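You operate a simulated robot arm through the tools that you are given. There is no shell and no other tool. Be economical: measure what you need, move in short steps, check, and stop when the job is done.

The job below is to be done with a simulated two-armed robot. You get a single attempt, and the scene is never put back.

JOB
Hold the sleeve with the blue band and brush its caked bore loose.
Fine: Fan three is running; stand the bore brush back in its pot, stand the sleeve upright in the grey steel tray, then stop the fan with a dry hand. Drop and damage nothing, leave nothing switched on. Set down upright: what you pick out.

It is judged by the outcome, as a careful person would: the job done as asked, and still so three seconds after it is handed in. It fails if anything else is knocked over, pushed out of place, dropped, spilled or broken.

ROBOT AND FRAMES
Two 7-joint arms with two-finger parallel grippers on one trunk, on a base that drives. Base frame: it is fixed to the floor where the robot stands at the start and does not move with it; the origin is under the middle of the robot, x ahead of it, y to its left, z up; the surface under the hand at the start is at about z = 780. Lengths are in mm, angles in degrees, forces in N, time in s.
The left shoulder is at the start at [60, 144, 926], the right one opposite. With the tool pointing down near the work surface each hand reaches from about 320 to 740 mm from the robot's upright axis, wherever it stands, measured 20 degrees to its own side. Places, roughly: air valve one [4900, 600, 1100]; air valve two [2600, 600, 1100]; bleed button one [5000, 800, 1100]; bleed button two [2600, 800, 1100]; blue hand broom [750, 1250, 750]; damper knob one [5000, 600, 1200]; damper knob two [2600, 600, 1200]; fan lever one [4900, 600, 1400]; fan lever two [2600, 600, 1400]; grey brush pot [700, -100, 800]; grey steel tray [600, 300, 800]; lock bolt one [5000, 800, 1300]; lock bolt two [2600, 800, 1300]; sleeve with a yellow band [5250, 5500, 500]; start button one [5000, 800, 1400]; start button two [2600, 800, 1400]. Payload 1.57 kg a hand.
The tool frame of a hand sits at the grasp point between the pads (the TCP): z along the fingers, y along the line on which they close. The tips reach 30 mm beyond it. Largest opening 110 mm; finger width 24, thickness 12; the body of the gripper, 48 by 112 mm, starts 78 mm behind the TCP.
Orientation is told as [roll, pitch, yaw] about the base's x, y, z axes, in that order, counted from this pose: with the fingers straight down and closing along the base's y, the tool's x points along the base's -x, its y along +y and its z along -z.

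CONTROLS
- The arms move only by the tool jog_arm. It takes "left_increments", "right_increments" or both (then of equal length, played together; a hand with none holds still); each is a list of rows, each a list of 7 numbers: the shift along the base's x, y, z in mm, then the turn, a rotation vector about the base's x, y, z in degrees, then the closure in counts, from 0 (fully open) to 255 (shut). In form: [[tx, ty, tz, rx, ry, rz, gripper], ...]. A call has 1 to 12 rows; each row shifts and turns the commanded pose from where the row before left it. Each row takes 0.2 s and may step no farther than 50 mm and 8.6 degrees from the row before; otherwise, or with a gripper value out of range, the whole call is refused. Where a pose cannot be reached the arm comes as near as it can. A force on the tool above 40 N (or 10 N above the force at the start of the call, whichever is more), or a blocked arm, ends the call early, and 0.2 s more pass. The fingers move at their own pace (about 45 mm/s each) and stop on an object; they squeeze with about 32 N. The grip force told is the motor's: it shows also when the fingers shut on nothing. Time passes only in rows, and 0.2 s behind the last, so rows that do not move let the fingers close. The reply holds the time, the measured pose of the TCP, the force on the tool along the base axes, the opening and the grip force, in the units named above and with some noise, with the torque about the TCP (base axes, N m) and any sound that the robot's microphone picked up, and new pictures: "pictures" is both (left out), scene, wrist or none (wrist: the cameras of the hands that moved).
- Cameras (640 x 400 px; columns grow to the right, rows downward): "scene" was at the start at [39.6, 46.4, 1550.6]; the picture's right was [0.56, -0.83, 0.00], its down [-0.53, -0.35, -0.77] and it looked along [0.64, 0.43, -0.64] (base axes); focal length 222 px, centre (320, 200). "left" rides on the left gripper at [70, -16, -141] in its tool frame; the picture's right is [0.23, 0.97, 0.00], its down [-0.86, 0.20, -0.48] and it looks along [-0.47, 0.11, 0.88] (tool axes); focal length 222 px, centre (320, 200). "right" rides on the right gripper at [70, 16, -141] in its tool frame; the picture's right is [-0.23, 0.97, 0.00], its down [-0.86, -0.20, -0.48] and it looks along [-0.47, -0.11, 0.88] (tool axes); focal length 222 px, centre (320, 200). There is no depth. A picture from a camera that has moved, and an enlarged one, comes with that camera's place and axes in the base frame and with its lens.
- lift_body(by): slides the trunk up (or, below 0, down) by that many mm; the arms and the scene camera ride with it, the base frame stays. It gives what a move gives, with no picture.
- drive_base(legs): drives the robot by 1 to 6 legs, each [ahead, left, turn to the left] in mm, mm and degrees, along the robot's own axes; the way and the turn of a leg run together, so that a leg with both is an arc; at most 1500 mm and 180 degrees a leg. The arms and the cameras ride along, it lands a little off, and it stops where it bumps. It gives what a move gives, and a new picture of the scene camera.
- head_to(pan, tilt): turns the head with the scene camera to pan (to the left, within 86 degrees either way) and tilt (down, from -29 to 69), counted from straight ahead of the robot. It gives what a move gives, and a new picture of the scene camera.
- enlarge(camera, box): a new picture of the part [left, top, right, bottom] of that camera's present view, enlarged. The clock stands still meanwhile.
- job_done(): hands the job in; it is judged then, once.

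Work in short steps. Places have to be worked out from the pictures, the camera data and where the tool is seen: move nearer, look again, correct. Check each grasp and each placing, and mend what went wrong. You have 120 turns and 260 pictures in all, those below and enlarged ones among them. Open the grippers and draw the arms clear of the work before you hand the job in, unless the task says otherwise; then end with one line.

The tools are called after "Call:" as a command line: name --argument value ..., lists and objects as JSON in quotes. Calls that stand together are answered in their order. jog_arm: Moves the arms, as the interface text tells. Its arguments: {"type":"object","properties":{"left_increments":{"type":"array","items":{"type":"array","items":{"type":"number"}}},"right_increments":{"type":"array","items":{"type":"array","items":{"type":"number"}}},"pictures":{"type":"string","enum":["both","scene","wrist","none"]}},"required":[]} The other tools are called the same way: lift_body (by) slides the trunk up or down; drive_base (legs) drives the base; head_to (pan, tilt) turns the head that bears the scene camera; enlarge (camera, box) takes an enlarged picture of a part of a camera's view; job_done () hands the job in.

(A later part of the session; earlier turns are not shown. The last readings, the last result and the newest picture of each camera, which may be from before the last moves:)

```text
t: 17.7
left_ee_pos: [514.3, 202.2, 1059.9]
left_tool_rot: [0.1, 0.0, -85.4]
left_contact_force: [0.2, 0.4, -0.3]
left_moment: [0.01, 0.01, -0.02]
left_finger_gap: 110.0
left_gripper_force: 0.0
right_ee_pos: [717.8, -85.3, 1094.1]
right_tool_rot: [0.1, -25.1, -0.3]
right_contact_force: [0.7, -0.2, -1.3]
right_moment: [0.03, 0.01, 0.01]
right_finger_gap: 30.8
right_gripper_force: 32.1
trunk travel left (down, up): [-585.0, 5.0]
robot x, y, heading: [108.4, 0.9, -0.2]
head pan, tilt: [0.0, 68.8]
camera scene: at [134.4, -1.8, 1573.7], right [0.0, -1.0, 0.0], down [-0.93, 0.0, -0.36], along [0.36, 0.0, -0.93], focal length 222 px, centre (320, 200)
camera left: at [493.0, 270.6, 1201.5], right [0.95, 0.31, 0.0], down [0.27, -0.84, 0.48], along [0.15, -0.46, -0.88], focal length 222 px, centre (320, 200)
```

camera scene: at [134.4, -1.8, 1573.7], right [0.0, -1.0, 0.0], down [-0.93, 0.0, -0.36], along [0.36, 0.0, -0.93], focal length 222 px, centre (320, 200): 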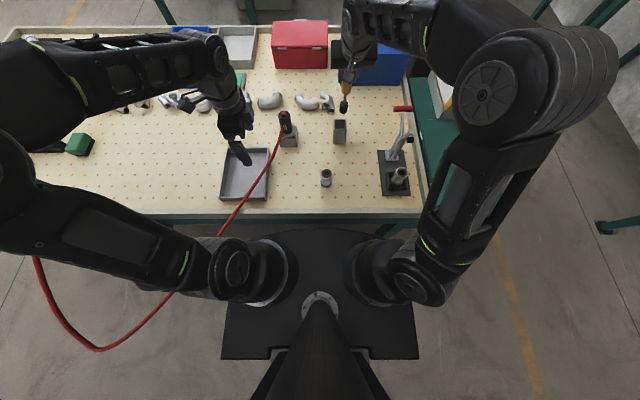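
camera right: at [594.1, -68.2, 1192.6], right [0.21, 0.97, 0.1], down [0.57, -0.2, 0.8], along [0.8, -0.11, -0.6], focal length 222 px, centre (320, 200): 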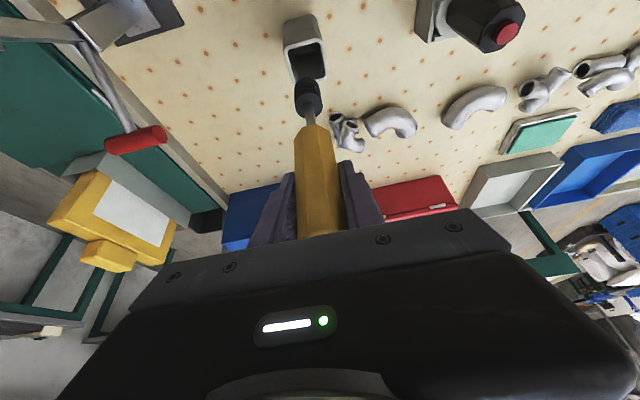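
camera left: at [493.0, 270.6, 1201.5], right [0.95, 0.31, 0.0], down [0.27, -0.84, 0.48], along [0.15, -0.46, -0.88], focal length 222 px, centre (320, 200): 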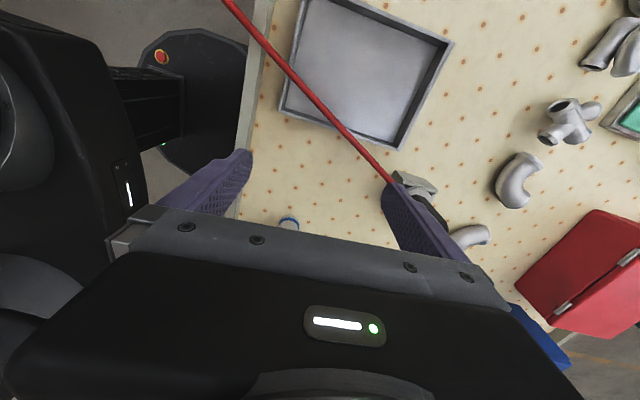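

The left hand turned fine; the hose crosses near (510,220,865), which I stay above. Now I tilt 42° so the fingers point toward the sleeve and go to a pre-grasp 130 mm back.

Call:
jog_arm --left_increments '[[-2, -28, -15, -8.47, -0.74, 0, 0], [-2, -28, -20, -8.47, -0.74, 0, 0], [-2, -28, -27, -8.47, -0.74, 0, 0], [-2, -28, -30, -8.47, -0.74, 0, 0], [-1, -29, -30, -8.47, -0.74, 0, 0]]'

Call:
enlarge --camera "left" --box '[200, 60, 440, 220]'

Call:
enlarge --camera "scene" --box '[220, 90, 380, 240]'

```text
t: 18.9
left_ee_pos: [507.1, 58.7, 936.8]
left_tool_rot: [-0.1, -42.6, -85.1]
left_contact_force: [0.7, 0.5, 0.6]
left_moment: [0.0, 0.03, -0.01]
left_finger_gap: 110.0
left_gripper_force: 0.0
right_ee_pos: [719.3, -84.6, 1093.5]
right_tool_rot: [0.1, -25.2, -0.2]
right_contact_force: [-0.8, -0.4, -1.0]
right_moment: [-0.02, -0.02, -0.01]
right_finger_gap: 30.9
right_gripper_force: 31.9
trunk travel left (down, up): [-585.0, 5.0]
robot x, y, heading: [112.5, 2.1, 0.2]
head pan, tilt: [0.0, 68.8]
camera scene: at [135.9, -0.6, 1573.7], right [0.0, -1.0, 0.0], down [-0.93, 0.0, -0.36], along [0.36, 0.0, -0.93], focal length 222 px, centre (320, 200)
camera left: at [478.9, 204.5, 994.9], right [0.96, 0.25, -0.15], down [0.22, -0.29, 0.93], along [0.19, -0.92, -0.33], focal length 222 px, centre (320, 200)
```

scene: 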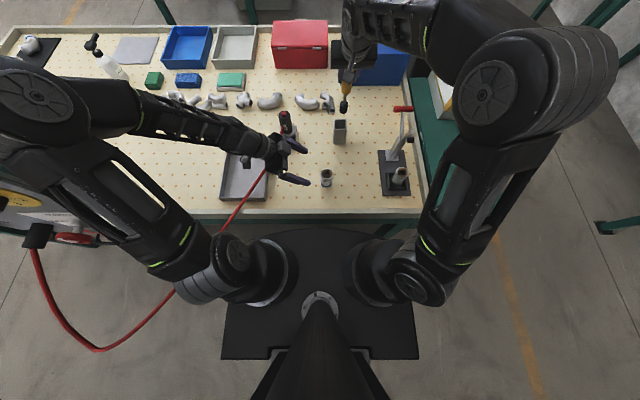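
left: 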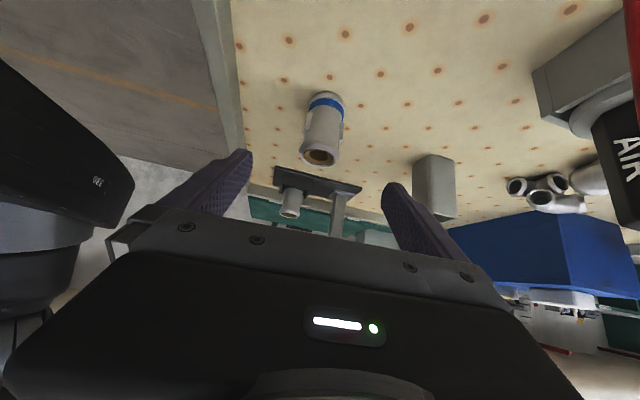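

```text
2.50 times, centred on (320, 140) of left
camera zoom: at [478.9, 204.5, 994.9], right [0.96, 0.25, -0.15], down [0.22, -0.29, 0.93], along [0.19, -0.92, -0.33], focal length 555 px, centre (320, 350)
```

zoom: 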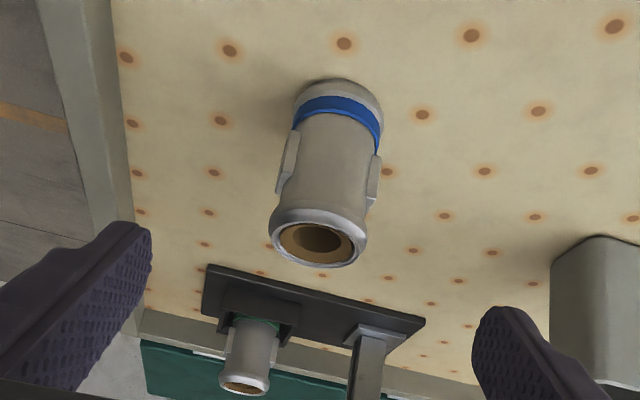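

```text
2.67 times, centred on (300, 165) of scene
camera zoom: at [135.9, -0.6, 1573.7], right [0.0, -1.0, 0.0], down [-0.93, 0.0, -0.36], along [0.36, 0.0, -0.93], focal length 592 px, centre (373, 293)
```

zoom: 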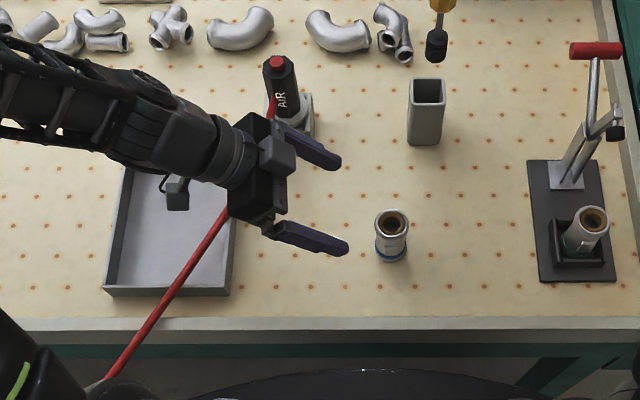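

The sleeve stands centred between the fingers with its lugs toward the pads, at ≈(514,-25), top ≈860. I advance along the finger direction to the grasp point.

Call:
jog_arm --left_increments '[[2, -20, -28, 0, 0, 0, 0], [2, -21, -28, 0, 0, 0, 0], [2, -21, -28, 0, 0, 0, 0], [1, -12, -16, 0, 0, 0, 0]]'

Call:
enlarge --camera "scene" --box '[220, 90, 380, 240]'

```text
t: 19.9
left_ee_pos: [509.9, -14.5, 837.7]
left_tool_rot: [0.2, -42.5, -85.2]
left_contact_force: [-0.2, -0.4, -0.2]
left_moment: [-0.01, 0.01, 0.03]
left_finger_gap: 109.8
left_gripper_force: 0.0
right_ee_pos: [718.8, -85.2, 1094.1]
right_tool_rot: [0.2, -25.2, -0.3]
right_contact_force: [0.1, -0.2, -0.4]
right_moment: [-0.01, 0.0, -0.01]
right_finger_gap: 31.1
right_gripper_force: 32.0
trunk travel left (down, up): [-585.0, 5.0]
robot x, y, heading: [108.0, -1.9, -0.2]
head pan, tilt: [0.0, 68.8]
camera scene: at [134.6, -1.4, 1573.7], right [0.0, -1.0, 0.0], down [-0.93, 0.0, -0.36], along [0.36, 0.0, -0.93], focal length 222 px, centre (320, 200)
camera left: at [482.1, 130.0, 895.1], right [0.96, 0.25, -0.15], down [0.22, -0.29, 0.93], along [0.19, -0.92, -0.33], focal length 222 px, centre (320, 200)
```

scene: 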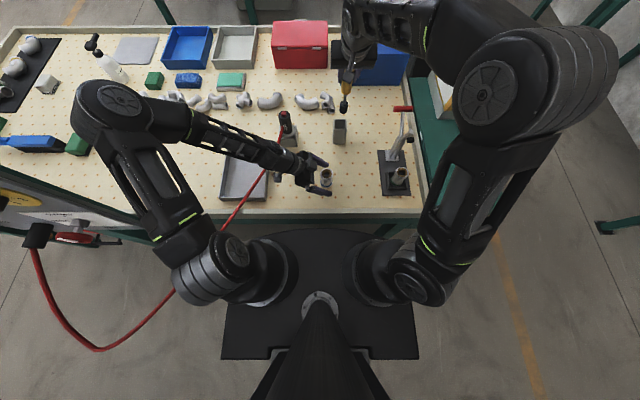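
left: 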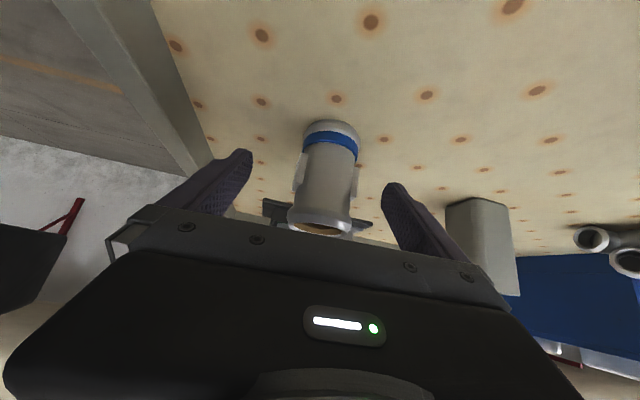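

```text
2.67 times, centred on (300, 165) of scene
camera zoom: at [134.6, -1.4, 1573.7], right [0.0, -1.0, 0.0], down [-0.93, 0.0, -0.36], along [0.36, 0.0, -0.93], focal length 592 px, centre (373, 293)
```

zoom: 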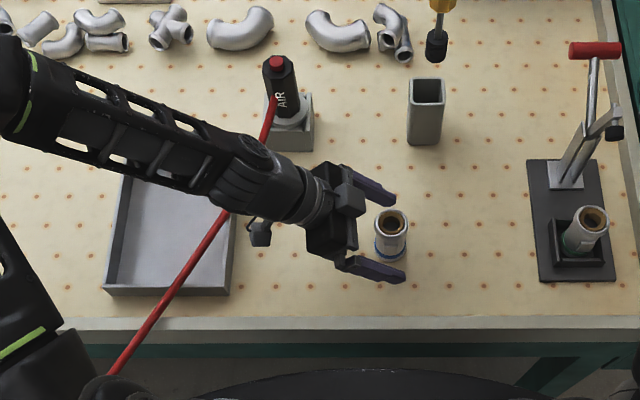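

Fingers straddle the sleeve; 10 mm further in and down, then close.

Call:
jog_arm --left_increments '[[4, -11, -11, 0, 0, 0, 0], [0, 0, 0, 0, 0, 0, 255], [0, 0, 0, 0, 0, 0, 255], [0, 0, 0, 0, 0, 0, 255], [0, 0, 0, 0, 0, 0, 255], [0, 0, 0, 0, 0, 0, 255]]'

Call:
enlarge --camera "left" --box '[220, 80, 440, 240]'

Call:
enlarge --camera "scene" --box '[260, 90, 400, 220]'

```text
t: 21.3
left_ee_pos: [515.1, -24.6, 826.3]
left_tool_rot: [0.1, -42.5, -85.3]
left_contact_force: [1.6, 0.0, -0.6]
left_moment: [-0.05, 0.08, -0.04]
left_finger_gap: 49.4
left_gripper_force: 26.2
right_ee_pos: [719.3, -85.4, 1095.2]
right_tool_rot: [0.1, -25.2, -0.2]
right_contact_force: [-0.4, 0.7, -0.7]
right_moment: [-0.02, -0.01, -0.03]
right_finger_gap: 30.7
right_gripper_force: 31.5
trunk travel left (down, up): [-585.0, 5.0]
robot x, y, heading: [110.8, 0.1, -0.6]
head pan, tilt: [0.0, 68.8]
camera scene: at [134.8, -1.4, 1573.7], right [0.0, -1.0, 0.0], down [-0.93, 0.0, -0.36], along [0.36, 0.0, -0.93], focal length 222 px, centre (320, 200)
camera left: at [486.8, 120.9, 883.9], right [0.96, 0.25, -0.15], down [0.22, -0.29, 0.93], along [0.19, -0.92, -0.33], focal length 222 px, centre (320, 200)
```

scene: 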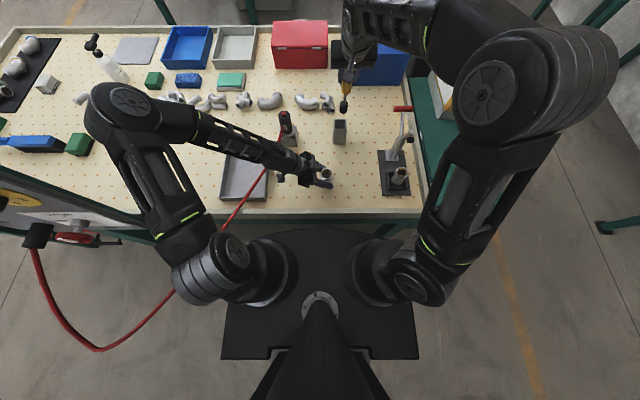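
left: 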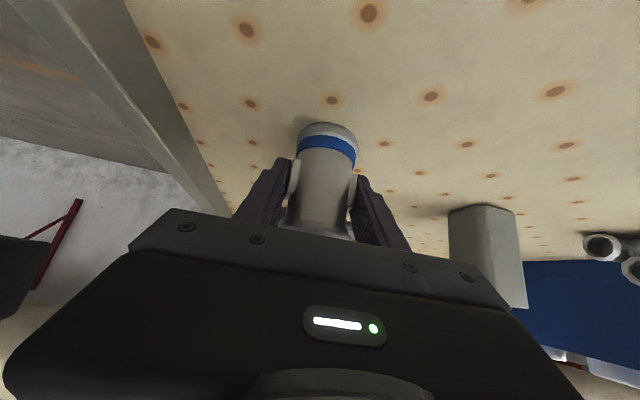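

```text
2.50 times, centred on (330, 160) of left
camera zoom: at [486.8, 120.9, 883.9], right [0.96, 0.25, -0.15], down [0.22, -0.29, 0.93], along [0.19, -0.92, -0.33], focal length 555 px, centre (295, 300)
```

zoom: 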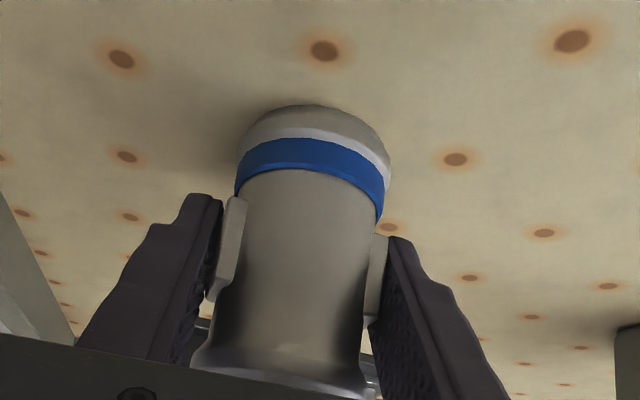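

```text
3.08 times, centred on (330, 155) of scene
camera zoom: at [134.8, -1.4, 1573.7], right [0.0, -1.0, 0.0], down [-0.93, 0.0, -0.36], along [0.36, 0.0, -0.93], focal length 684 px, centre (289, 338)
```

zoom: 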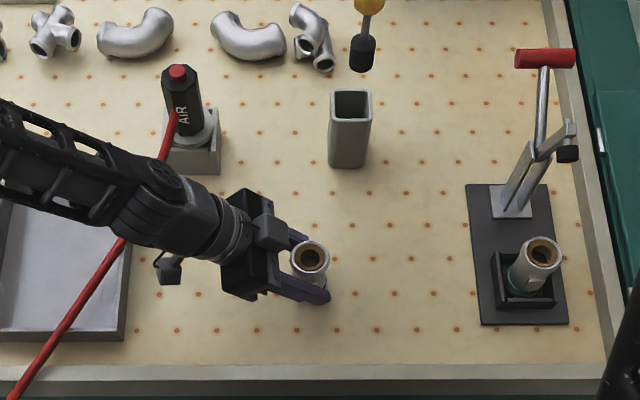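

The sleeve is held on its lugs (49 mm gap), still upright; the bore axis is about (514,-26). Next I carry the brush over the sleeve, staying high.

Call:
jog_arm --right_increments '[[-41, 11, 0, 0, 0, 0, 255], [-41, 12, 0, 0, 0, 0, 255], [-41, 12, 0, 0, 0, 0, 255], [-41, 12, 0, 0, 0, 0, 255], [-41, 11, 0, 0, 0, 0, 255], [0, 0, -25, 0, 0, 0, 255]]'

Call:
enlarge --camera "scene" --box '[260, 90, 400, 220]'

Call:
enlarge --camera "right" --box '[220, 10, 440, 230]'

```text
t: 22.7
left_ee_pos: [513.7, -24.6, 825.6]
left_tool_rot: [0.1, -42.5, -85.2]
left_contact_force: [0.6, 0.3, -0.5]
left_moment: [-0.06, 0.07, 0.01]
left_finger_gap: 48.4
left_gripper_force: 31.5
right_ee_pos: [512.9, -26.8, 1069.4]
right_tool_rot: [0.0, -25.1, -0.3]
right_contact_force: [0.4, -0.1, -1.4]
right_moment: [0.0, 0.04, 0.01]
right_finger_gap: 30.7
right_gripper_force: 32.0
trunk travel left (down, up): [-585.0, 5.0]
robot x, y, heading: [109.4, 2.8, 0.0]
head pan, tilt: [0.0, 68.8]
camera scene: at [135.0, -1.2, 1573.7], right [0.0, -1.0, 0.0], down [-0.93, 0.0, -0.36], along [0.36, 0.0, -0.93], focal length 222 px, centre (320, 200)
camera right: at [389.3, -10.2, 1168.3], right [0.21, 0.97, 0.1], down [0.57, -0.2, 0.8], along [0.8, -0.11, -0.6], focal length 222 px, centre (320, 200)
```

scene: 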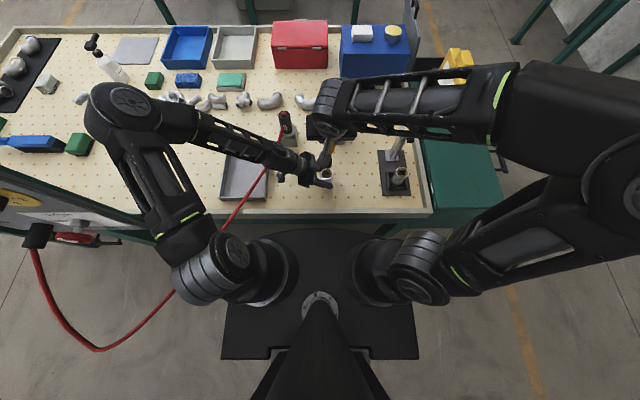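
right: 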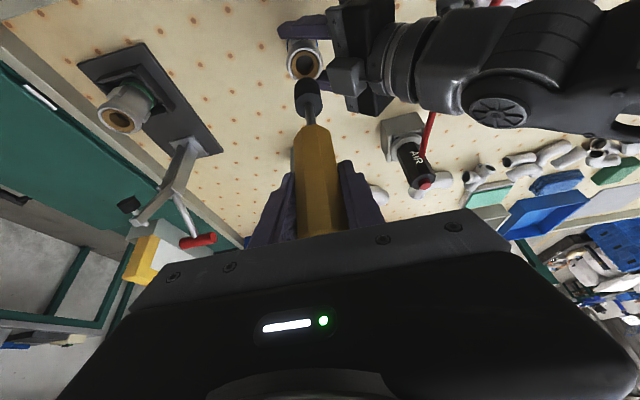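

```text
3.08 times, centred on (330, 155) of scene
camera zoom: at [135.0, -1.2, 1573.7], right [0.0, -1.0, 0.0], down [-0.93, 0.0, -0.36], along [0.36, 0.0, -0.93], focal length 684 px, centre (289, 338)
```

zoom: 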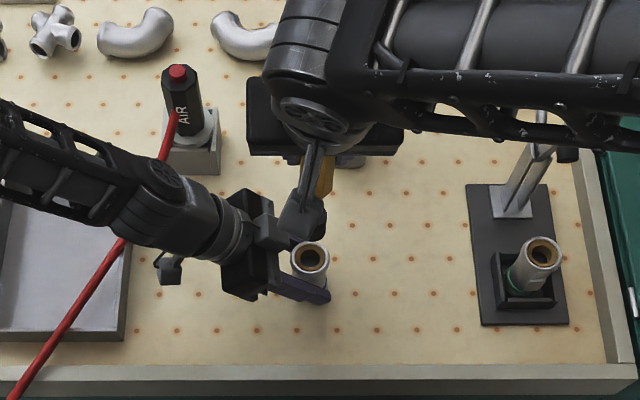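

```text
1.82 times, centred on (330, 120) of right
camera zoom: at [389.3, -10.2, 1168.3], right [0.21, 0.97, 0.1], down [0.57, -0.2, 0.8], along [0.8, -0.11, -0.6], focal length 404 px, centre (302, 346)
```

zoom: 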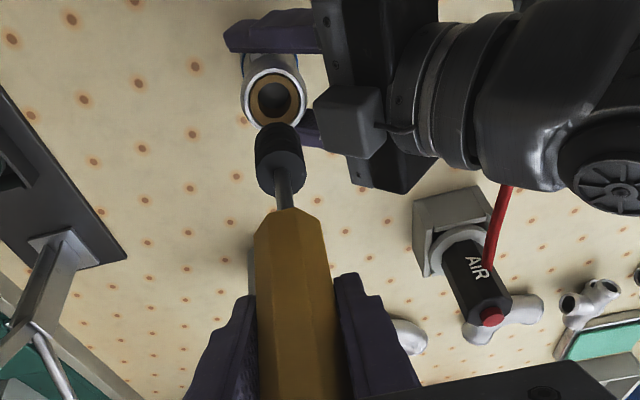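

A block on top of the left gripper sits only ~25 mm from the bore axis and could foul the right fingers. I reopen the left hand, tilt it 17° flatter about the TCP, and regrip.

Call:
jog_arm --left_increments '[[0, 0, 0, 0, 0, 0, 60], [0, 0, 0, 0, 0, 0, 0], [0, 0, 0, 0, 0, 0, 0], [0, 0, 0, 0, 0, 0, 0], [0, -1, 0, -4.3, -0.37, 0, 0], [0, 0, 0, -6.3, -0.55, 0, 0], [0, 0, 0, -6.3, -0.55, 0, 0], [0, 0, 0, 0, 0, 0, 0]]'

Call:
enlarge --camera "scene" --box '[240, 110, 380, 230]'

```text
t: 24.5
left_ee_pos: [516.4, -25.7, 827.6]
left_tool_rot: [0.2, -59.5, -85.3]
left_contact_force: [0.9, -0.4, 0.7]
left_moment: [0.0, 0.01, 0.0]
left_finger_gap: 110.1
left_gripper_force: 0.0
right_ee_pos: [513.1, -27.3, 1070.0]
right_tool_rot: [0.1, -25.2, -0.3]
right_contact_force: [0.5, 0.6, -1.3]
right_moment: [0.0, -0.02, 0.0]
right_finger_gap: 31.2
right_gripper_force: 31.8
trunk travel left (down, up): [-585.0, 5.0]
robot x, y, heading: [109.9, -0.7, -0.0]
head pan, tilt: [0.0, 68.8]
camera scene: at [134.7, -1.8, 1573.7], right [0.0, -1.0, 0.0], down [-0.93, 0.0, -0.36], along [0.36, 0.0, -0.93], focal length 222 px, centre (320, 200)
camera left: at [486.6, 129.9, 839.2], right [0.96, 0.2, -0.19], down [0.2, 0.0, 0.98], along [0.19, -0.98, -0.04], focal length 222 px, centre (320, 200)
```

scene: 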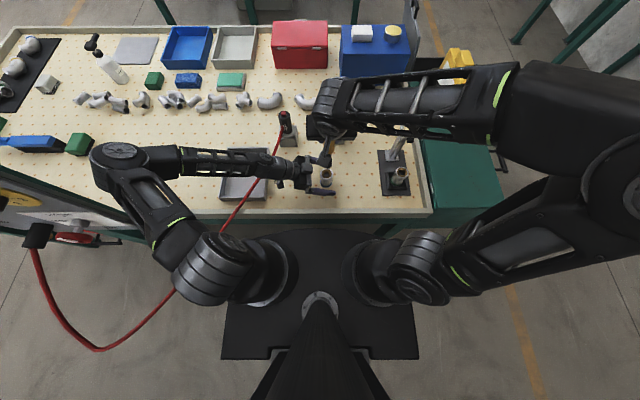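
left: 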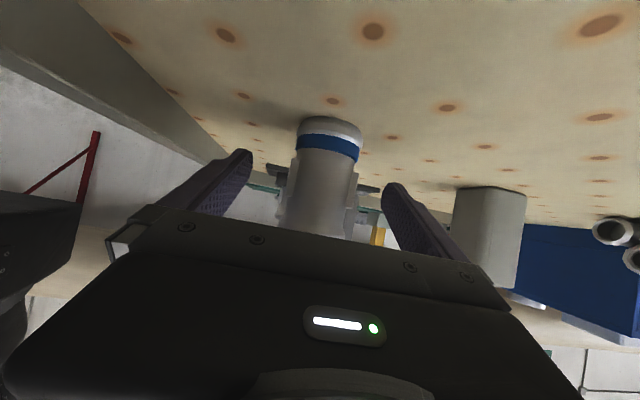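

```text
3.33 times, centred on (310, 170) of scene
camera zoom: at [134.7, -1.8, 1573.7], right [0.0, -1.0, 0.0], down [-0.93, 0.0, -0.36], along [0.36, 0.0, -0.93], focal length 740 px, centre (353, 300)
```

zoom: 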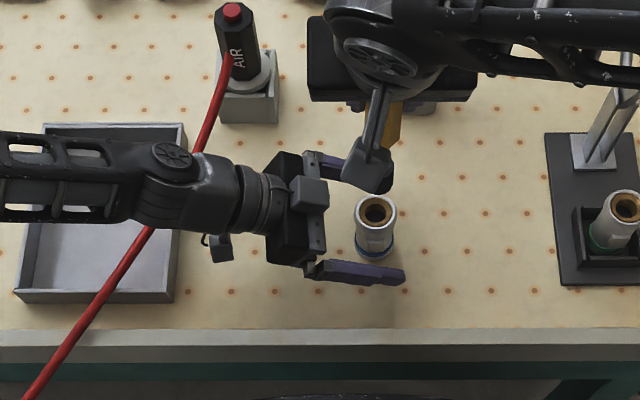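

Much better clearance now. I regrip the sleeve.

Call:
jog_arm --left_increments '[[0, 0, 0, 0, 0, 0, 255], [0, 0, 0, 0, 0, 0, 255], [0, 0, 0, 0, 0, 0, 255], [0, 0, 0, 0, 0, 0, 255], [0, 0, 0, 0, 0, 0, 255]]' --pictures "wrist"

Call:
enlarge --camera "scene" --box '[270, 110, 370, 210]'

Call:
enlarge --camera "right" --box '[240, 10, 380, 150]'

```text
t: 25.7
left_ee_pos: [514.8, -26.0, 826.7]
left_tool_rot: [0.1, -59.5, -85.3]
left_contact_force: [-0.4, -0.8, 0.2]
left_moment: [-0.04, 0.07, 0.0]
left_finger_gap: 48.1
left_gripper_force: 26.2
right_ee_pos: [513.4, -28.1, 1068.7]
right_tool_rot: [0.1, -25.1, -0.3]
right_contact_force: [-0.3, 0.3, -1.0]
right_moment: [-0.01, 0.02, 0.01]
right_finger_gap: 30.7
right_gripper_force: 31.6
trunk travel left (down, up): [-585.0, 5.0]
robot x, y, heading: [108.9, -1.9, -0.1]
head pan, tilt: [0.0, 68.8]
camera left: at [486.3, 130.0, 839.3], right [0.96, 0.2, -0.19], down [0.2, 0.0, 0.98], along [0.19, -0.98, -0.04], focal length 222 px, centre (320, 200)
```

left: 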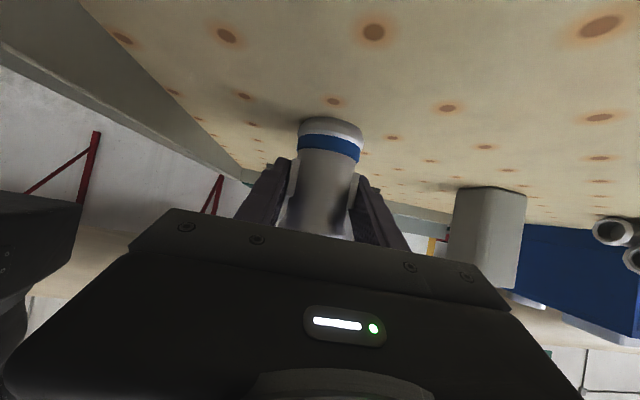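

```text
4.00 times, centred on (320, 160) of scene
camera zoom: at [134.5, -1.4, 1573.7], right [0.0, -1.0, 0.0], down [-0.93, 0.0, -0.36], along [0.36, 0.0, -0.93], focal length 889 px, centre (320, 360)
```

zoom: 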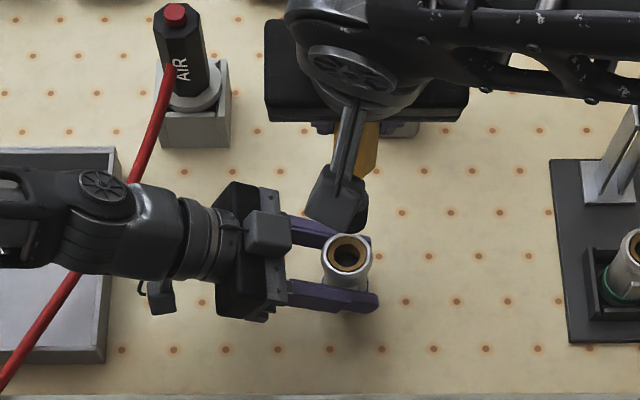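

```text
2.86 times, centred on (310, 80) of right
camera zoom: at [389.2, -10.3, 1168.5], right [0.21, 0.97, 0.1], down [0.57, -0.2, 0.8], along [0.8, -0.11, -0.6], focal length 635 px, centre (349, 543)
```

zoom: 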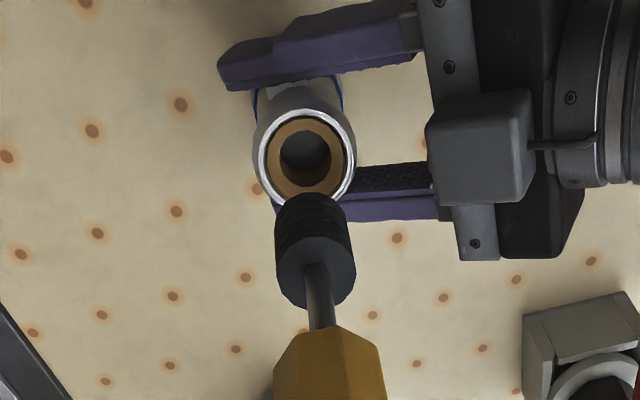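

Bristle tip (≈511,-26) is aligned with the bore (≈512,-26). I lower 40 mm and check alignment just above the rim.

Call:
jog_arm --right_increments '[[0, 0, -20, 0, 0, 0, 255], [0, 0, -20, 0, 0, 0, 255]]' --pictures "none"

Call:
enlarge --camera "right" --box '[240, 10, 380, 150]'

Call:
enlarge --camera "scene" --box '[290, 120, 370, 200]'

```text
t: 26.3
left_ee_pos: [515.4, -25.7, 827.0]
left_tool_rot: [0.2, -59.4, -85.3]
left_contact_force: [-1.5, 0.3, 1.0]
left_moment: [-0.01, 0.08, -0.05]
left_finger_gap: 48.3
left_gripper_force: 32.1
right_ee_pos: [512.9, -25.9, 1028.1]
right_tool_rot: [0.2, -25.0, -0.3]
right_contact_force: [-0.2, 0.4, -1.3]
right_moment: [-0.02, 0.04, -0.05]
right_finger_gap: 30.9
right_gripper_force: 32.2
trunk travel left (down, up): [-585.0, 5.0]
robot x, y, heading: [111.2, -0.4, 0.2]
head pan, tilt: [0.0, 68.8]
```

```text
2.86 times, centred on (310, 80) of right
camera zoom: at [388.5, -9.8, 1126.5], right [0.21, 0.97, 0.1], down [0.57, -0.2, 0.8], along [0.8, -0.11, -0.6], focal length 635 px, centre (349, 543)
```

zoom: 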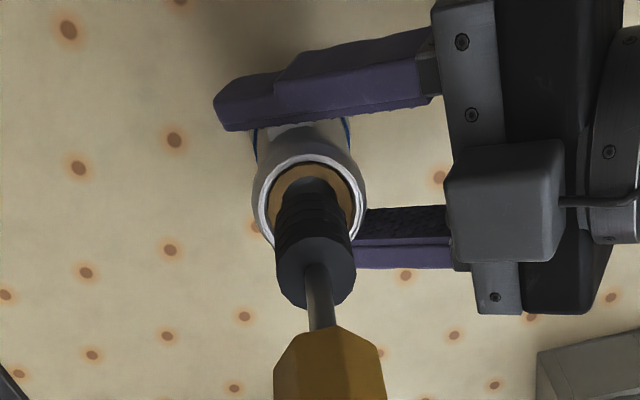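

```text
5.00 times, centred on (330, 160) of scene
camera zoom: at [134.6, -1.3, 1573.7], right [0.0, -1.0, 0.0], down [-0.93, 0.0, -0.36], along [0.36, 0.0, -0.93], focal length 1111 px, centre (270, 400)
```

zoom: 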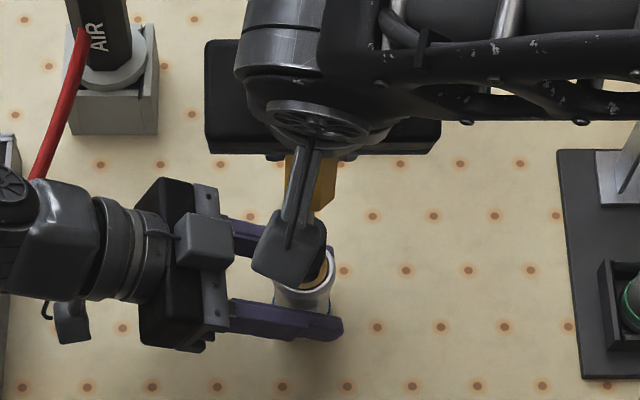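

Looks concentric. I lower another 15 mm to the mouth of the bore and check the forces.

Call:
jog_arm --right_increments '[[0, 0, -10, 0, 0, 0, 255], [0, 0, -8, 0, 0, 0, 255]]' --pictures "none"

Call:
enlarge --camera "right" --box '[260, 30, 360, 130]'

```text
t: 26.9
left_ee_pos: [515.6, -26.6, 827.2]
left_tool_rot: [0.2, -59.5, -85.3]
left_contact_force: [-0.9, -0.2, 1.3]
left_moment: [-0.01, 0.1, -0.04]
left_finger_gap: 48.2
left_gripper_force: 32.2
right_ee_pos: [512.5, -26.8, 1010.7]
right_tool_rot: [0.0, -25.3, -0.2]
right_contact_force: [0.1, 0.7, -0.3]
right_moment: [-0.05, 0.01, -0.01]
right_finger_gap: 30.9
right_gripper_force: 31.4
trunk travel left (down, up): [-585.0, 5.0]
robot x, y, heading: [108.9, 2.9, -0.4]
head pan, tilt: [0.0, 68.8]
```

```text
4.00 times, centred on (310, 80) of right
camera zoom: at [388.7, -10.5, 1107.9], right [0.21, 0.97, 0.1], down [0.57, -0.2, 0.8], along [0.8, -0.11, -0.6], focal length 888 px, centre (360, 680)
```

zoom: 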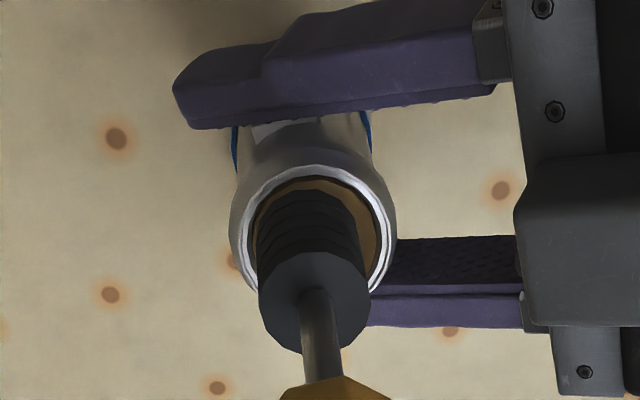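

Bristle seems ~2 mm toward -y of centre. I correct +1.5 mm in y and go down in 8 mm steps.

Call:
jog_arm --right_increments '[[0, 1.5, 0, 0, 0, 0, 255], [0, 0, -8, 0, 0, 0, 255], [0, 0, -8, 0, 0, 0, 255]]' --pictures "none"

Call:
enlarge --camera "right" --box '[260, 30, 360, 130]'

```text
t: 27.7
left_ee_pos: [515.2, -24.9, 827.2]
left_tool_rot: [0.3, -59.5, -85.3]
left_contact_force: [-1.5, 0.8, 1.0]
left_moment: [0.0, 0.13, -0.03]
left_finger_gap: 48.4
left_gripper_force: 32.1
right_ee_pos: [513.4, -26.3, 992.1]
right_tool_rot: [0.1, -25.2, -0.2]
right_contact_force: [0.1, -1.0, -0.6]
right_moment: [0.0, -0.01, -0.04]
right_finger_gap: 31.0
right_gripper_force: 31.9
trunk travel left (down, up): [-585.0, 5.0]
robot x, y, heading: [109.4, -1.9, -0.3]
head pan, tilt: [0.0, 68.8]
```

```text
4.00 times, centred on (310, 80) of right
camera zoom: at [389.4, -9.7, 1091.4], right [0.21, 0.97, 0.1], down [0.57, -0.2, 0.8], along [0.8, -0.11, -0.6], focal length 888 px, centre (360, 680)
```

zoom: 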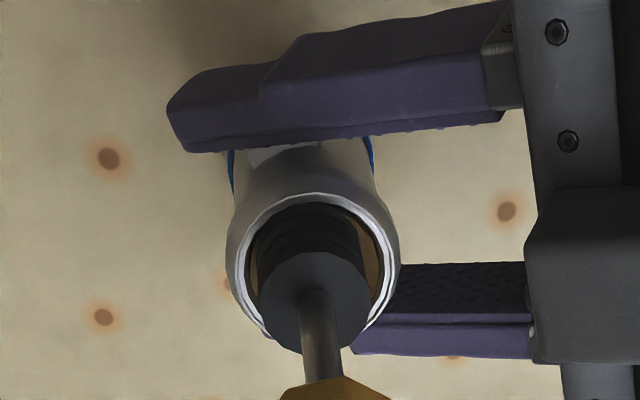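

The bristle is inside the bore without contact force. I nudge +1 mm y and continue down.

Call:
jog_arm --right_increments '[[0, 1, -8, 0, 0, 0, 255], [0, 0, -8, 0, 0, 0, 255], [0, 0, -6, 0, 0, 0, 255]]' --pictures "none"

Call:
enlarge --camera "right" --box '[260, 30, 360, 130]'

Call:
enlarge --camera "scene" --box '[290, 120, 370, 200]'

```text
t: 28.5
left_ee_pos: [516.7, -25.1, 826.6]
left_tool_rot: [0.3, -59.4, -85.4]
left_contact_force: [2.4, -3.7, -4.9]
left_moment: [-0.2, 0.04, 0.08]
left_finger_gap: 48.7
left_gripper_force: 31.9
right_ee_pos: [515.7, -24.6, 973.0]
right_tool_rot: [0.3, -25.5, -0.3]
right_contact_force: [1.5, -1.3, 28.9]
right_moment: [-0.21, -0.01, -0.01]
right_finger_gap: 30.6
right_gripper_force: 32.4
trunk travel left (down, up): [-585.0, 5.0]
robot x, y, heading: [108.7, -1.1, -0.2]
head pan, tilt: [0.0, 68.8]
```

```text
4.00 times, centred on (310, 80) of right
camera zoom: at [390.5, -7.7, 1070.7], right [0.21, 0.97, 0.1], down [0.57, -0.2, 0.8], along [0.8, -0.11, -0.59], focal length 888 px, centre (360, 680)
```

zoom: 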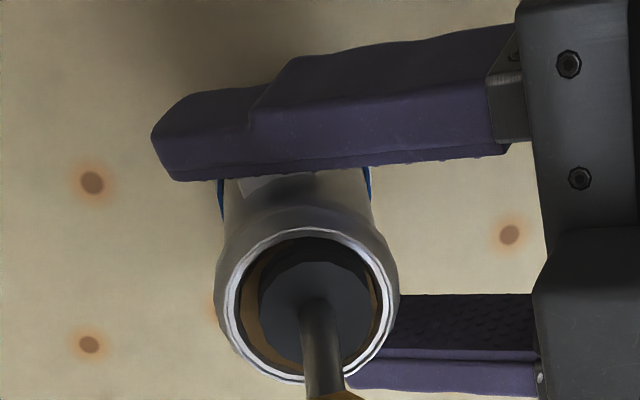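

```text
5.00 times, centred on (330, 160) of scene
camera zoom: at [133.9, -1.5, 1574.0], right [0.0, -1.0, 0.0], down [-0.93, 0.0, -0.36], along [0.36, 0.0, -0.93], focal length 1111 px, centre (270, 400)
```

zoom: 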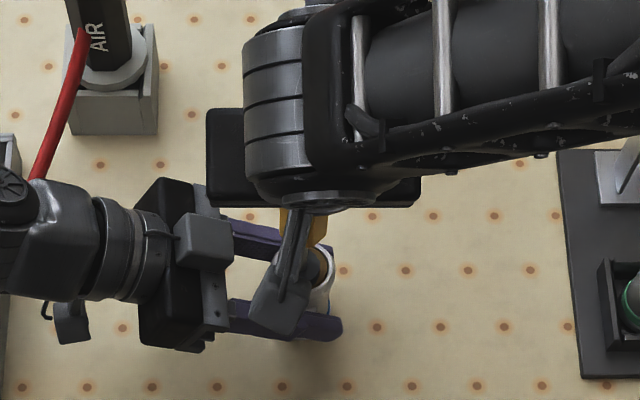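

The bristle meets resistance (29 N) about 40 mm into the bore — the cake. I work it with short up-and-down strokes.

Call:
jog_arm --right_increments '[[0, 0, 12, 0, 0, 0, 255], [0, 0, 12, 0, 0, 0, 255], [0, 0, -12, 0, 0, 0, 255], [0, 0, -11, 0, 0, 0, 255], [0, 0, 12, 0, 0, 0, 255], [0, 0, 12, 0, 0, 0, 255], [0, 0, -12, 0, 0, 0, 255], [0, 0, -11, 0, 0, 0, 255]]' --pictures "none"

Call:
enlarge --camera "right" --box '[260, 30, 360, 130]'

```text
t: 30.3
left_ee_pos: [516.3, -24.7, 825.5]
left_tool_rot: [0.2, -59.5, -85.4]
left_contact_force: [-7.0, 3.4, 2.5]
left_moment: [-0.03, -0.33, -0.04]
left_finger_gap: 48.5
left_gripper_force: 31.7
right_ee_pos: [512.7, -22.2, 972.7]
right_tool_rot: [0.1, -25.4, -0.2]
right_contact_force: [7.9, -4.4, 3.5]
right_moment: [-0.52, -0.97, 0.01]
right_finger_gap: 30.9
right_gripper_force: 31.9
trunk travel left (down, up): [-585.0, 5.0]
robot x, y, heading: [105.7, 1.1, -0.2]
head pan, tilt: [0.0, 68.8]
```

```text
4.00 times, centred on (310, 80) of right
camera zoom: at [388.9, -5.8, 1071.3], right [0.21, 0.97, 0.1], down [0.57, -0.2, 0.8], along [0.8, -0.11, -0.6], focal length 888 px, centre (360, 680)
```

zoom: 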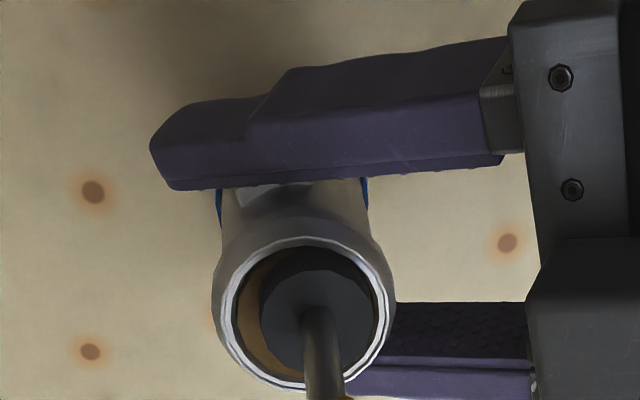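

Resistance has dropped, and the brush is now leaning on the +y/-x wall. I recentre and continue strokes deeper.

Call:
jog_arm --right_increments '[[1.5, -2, 0, 0, 0, 0, 255], [0, 0, -5, 0, 0, 0, 255], [0, 0, 10, 0, 0, 0, 255], [0, 0, 12, 0, 0, 0, 255], [0, 0, -12, 0, 0, 0, 255], [0, 0, -10, 0, 0, 0, 255], [0, 0, -3, 0, 0, 0, 255]]' --pictures "none"

Call:
enlarge --camera "right" --box '[260, 30, 360, 130]'

```text
t: 31.9
left_ee_pos: [516.2, -25.4, 826.4]
left_tool_rot: [0.3, -59.4, -85.3]
left_contact_force: [4.3, -2.2, -3.7]
left_moment: [-0.23, 0.16, 0.09]
left_finger_gap: 48.2
left_gripper_force: 31.9
right_ee_pos: [516.4, -25.6, 967.7]
right_tool_rot: [0.2, -25.5, -0.2]
right_contact_force: [0.8, -2.6, 28.6]
right_moment: [-0.3, -0.12, -0.02]
right_finger_gap: 30.8
right_gripper_force: 32.1
trunk travel left (down, up): [-585.0, 5.0]
robot x, y, heading: [111.0, 1.1, -0.1]
head pan, tilt: [0.0, 68.8]
```

```text
4.00 times, centred on (310, 80) of right
camera zoom: at [392.1, -8.8, 1065.0], right [0.21, 0.97, 0.1], down [0.57, -0.2, 0.8], along [0.8, -0.11, -0.59], focal length 888 px, centre (360, 680)
```

zoom: 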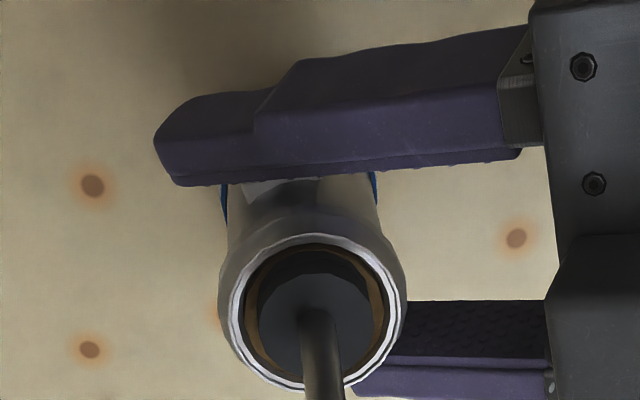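

Resistance moved deeper (968). I continue with longer strokes, a few mm deeper each time.

Call:
jog_arm --right_increments '[[0, 0, 15, 0, 0, 0, 255], [0, 0, 15, 0, 0, 0, 255], [0, 0, -15, 0, 0, 0, 255], [0, 0, -15, 0, 0, 0, 255], [0, 0, 15, 0, 0, 0, 255], [0, 0, 15, 0, 0, 0, 255], [0, 0, -15, 0, 0, 0, 255], [0, 0, -15, 0, 0, 0, 255], [0, 0, 15, 0, 0, 0, 255], [0, 0, 15, 0, 0, 0, 255], [0, 0, -15, 0, 0, 0, 255], [0, 0, -15, 0, 0, 0, 255]]' --pictures "none"

Call:
enlarge --camera "right" --box '[260, 30, 360, 130]'

```text
t: 34.5
left_ee_pos: [515.7, -24.6, 827.9]
left_tool_rot: [0.4, -59.2, -85.2]
left_contact_force: [4.3, -4.1, -2.0]
left_moment: [-0.54, 0.32, 0.06]
left_finger_gap: 48.4
left_gripper_force: 32.4
right_ee_pos: [514.5, -26.3, 966.6]
right_tool_rot: [0.2, -25.6, -0.2]
right_contact_force: [-4.0, -1.8, 26.9]
right_moment: [-0.27, 0.45, 0.02]
right_finger_gap: 31.0
right_gripper_force: 32.0
trunk travel left (down, up): [-585.0, 5.0]
robot x, y, heading: [114.5, -1.0, -0.1]
head pan, tilt: [0.0, 68.8]
```

```text
4.00 times, centred on (310, 80) of right
camera zoom: at [390.0, -9.6, 1064.2], right [0.21, 0.97, 0.1], down [0.56, -0.2, 0.8], along [0.8, -0.11, -0.59], focal length 888 px, centre (360, 680)
```

zoom: 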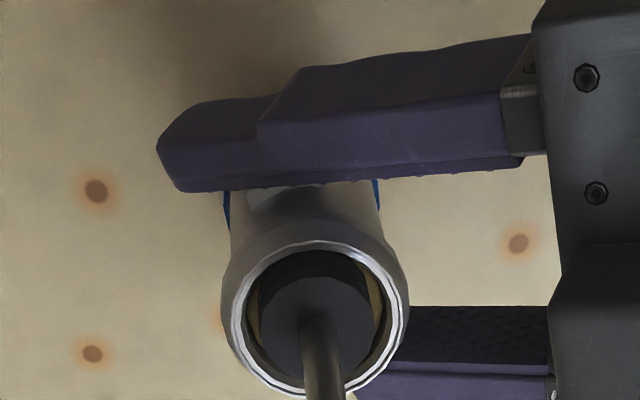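

It bottoms at z≈967 again. I withdraw the brush fully to see the state of the bore.

Call:
enlarge --camera "right" --box '[220, 50, 400, 230]'

Call:
jog_arm --right_increments '[[0, 0, 20, 0, 0, 0, 255], [0, 0, 25, 0, 0, 0, 255], [0, 0, 25, 0, 0, 0, 255], [0, 0, 25, 0, 0, 0, 255]]' --pictures "none"

Call:
enlarge --camera "right" --box '[240, 10, 380, 150]'

```text
2.22 times, centred on (310, 140) of right
camera zoom: at [390.0, -9.6, 1064.2], right [0.21, 0.97, 0.1], down [0.56, -0.2, 0.8], along [0.8, -0.11, -0.59], focal length 494 px, centre (342, 333)
```

zoom: 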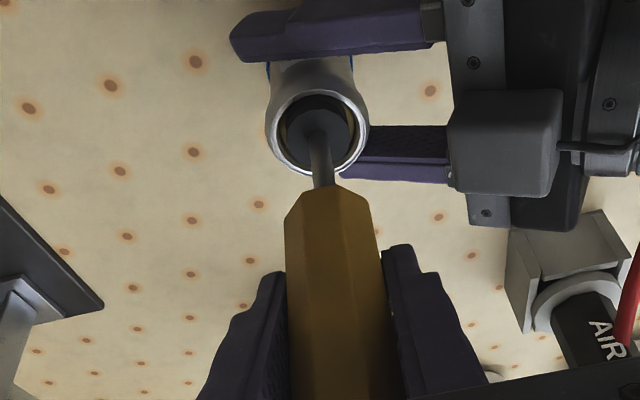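

```text
t: 35.5
left_ee_pos: [515.6, -25.8, 827.7]
left_tool_rot: [0.3, -59.4, -85.3]
left_contact_force: [0.4, -2.5, 3.8]
left_moment: [0.05, 0.09, 0.04]
left_finger_gap: 48.5
left_gripper_force: 31.9
right_ee_pos: [515.4, -27.5, 1061.3]
right_tool_rot: [0.1, -25.3, -0.2]
right_contact_force: [-0.4, -0.1, -0.2]
right_moment: [-0.01, -0.02, -0.02]
right_finger_gap: 31.1
right_gripper_force: 31.9
trunk travel left (down, up): [-585.0, 5.0]
robot x, y, heading: [107.7, 1.3, -0.2]
head pan, tilt: [0.0, 68.8]
```

```text
2.86 times, centred on (310, 80) of right
camera zoom: at [392.2, -10.2, 1160.3], right [0.21, 0.97, 0.1], down [0.57, -0.2, 0.8], along [0.8, -0.11, -0.6], focal length 635 px, centre (349, 543)
```

zoom: 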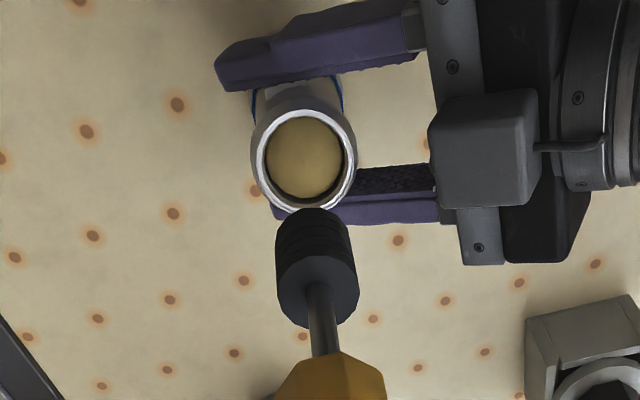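

The brown ring with the dark hole is gone; I look at the bore more closely.

Call:
enlarge --camera "right" --box '[285, 25, 325, 65]'

Call:
enlarge --camera "scene" --box '[300, 140, 350, 200]'

Call:
enlarge --camera "left" --box '[220, 80, 440, 240]'

```text
10.00 times, centred on (305, 45) of right
camera zoom: at [392.2, -10.2, 1160.3], right [0.21, 0.97, 0.1], down [0.57, -0.2, 0.8], along [0.8, -0.11, -0.6], focal length 2221 px, centre (470, 1750)
```

zoom: 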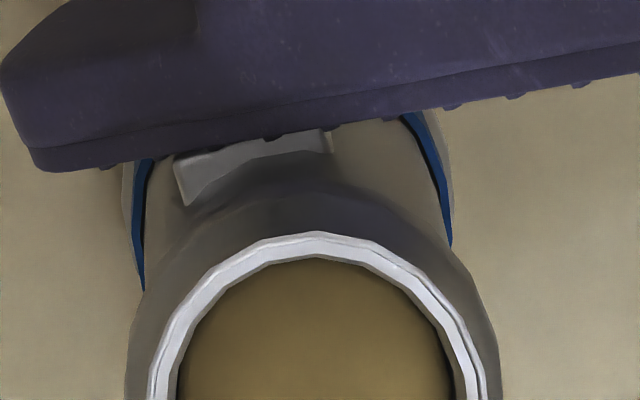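

```text
6.67 times, centred on (325, 170) of scene
camera zoom: at [134.3, -1.7, 1573.7], right [0.0, -1.0, 0.0], down [-0.93, 0.0, -0.36], along [0.36, 0.0, -0.93], focal length 1481 px, centre (287, 400)
```

zoom: 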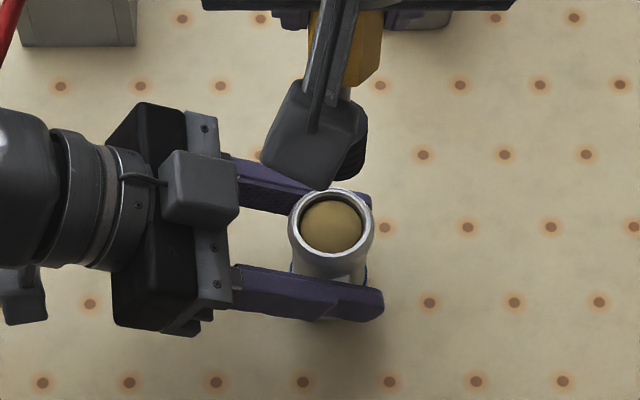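

```text
2.50 times, centred on (330, 160) of left
camera zoom: at [486.5, 130.0, 839.4], right [0.96, 0.2, -0.19], down [0.2, -0.01, 0.98], along [0.19, -0.98, -0.04], focal length 555 px, centre (295, 300)
```

zoom: 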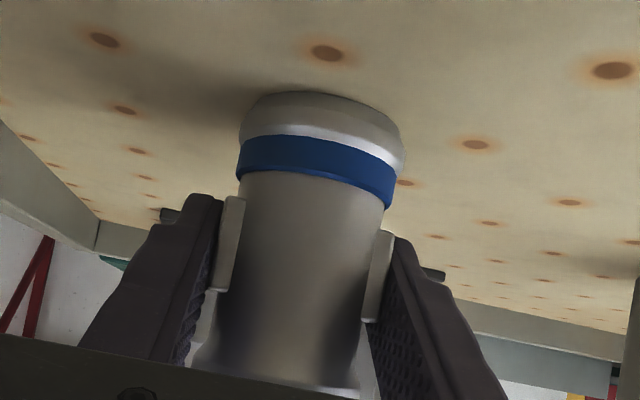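

The cake is now loose dust, filling the bore; the sleeve stays upright. I carry the brush back over its pot, reversing the earlier path.

Call:
jog_arm --right_increments '[[0, 0, 34, 0, 0, 0, 255], [41, -11, 0, 0, 0, 0, 255], [41, -12, 0, 0, 0, 0, 255], [41, -11, 0, 0, 0, 0, 255], [41, -12, 0, 0, 0, 0, 255], [41, -11, 0, 0, 0, 0, 255]]' --pictures "none"

Call:
enlarge --camera "right" --box '[220, 10, 440, 230]'

Call:
enlarge --camera "scene" --box '[270, 80, 400, 210]'

```text
t: 36.9
left_ee_pos: [516.1, -26.2, 827.4]
left_tool_rot: [0.3, -59.5, -85.2]
left_contact_force: [-0.2, -2.7, 1.9]
left_moment: [0.02, 0.06, 0.02]
left_finger_gap: 48.2
left_gripper_force: 32.2
right_ee_pos: [725.0, -81.5, 1093.2]
right_tool_rot: [0.3, -25.2, -0.3]
right_contact_force: [0.2, -0.3, -0.7]
right_moment: [0.01, -0.01, 0.05]
right_finger_gap: 31.0
right_gripper_force: 31.8
trunk travel left (down, up): [-585.0, 5.0]
robot x, y, heading: [113.6, -0.1, -0.2]
head pan, tilt: [0.0, 68.8]
```

```text
1.82 times, centred on (330, 120) of right
camera zoom: at [600.3, -65.7, 1191.6], right [0.21, 0.97, 0.1], down [0.57, -0.2, 0.8], along [0.8, -0.11, -0.6], focal length 404 px, centre (302, 346)
```

zoom: 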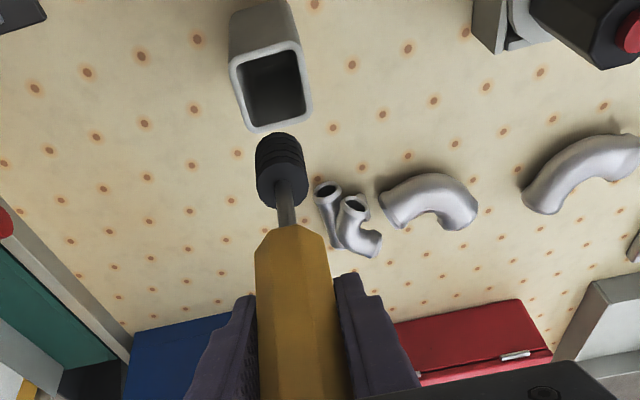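

```text
3.08 times, centred on (335, 145) of scene
camera zoom: at [135.1, -1.4, 1573.7], right [0.0, -1.0, 0.0], down [-0.93, 0.0, -0.36], along [0.36, 0.0, -0.93], focal length 684 px, centre (274, 369)
```

zoom: 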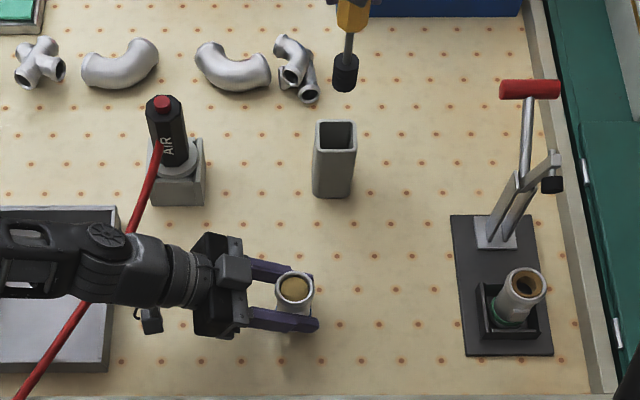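

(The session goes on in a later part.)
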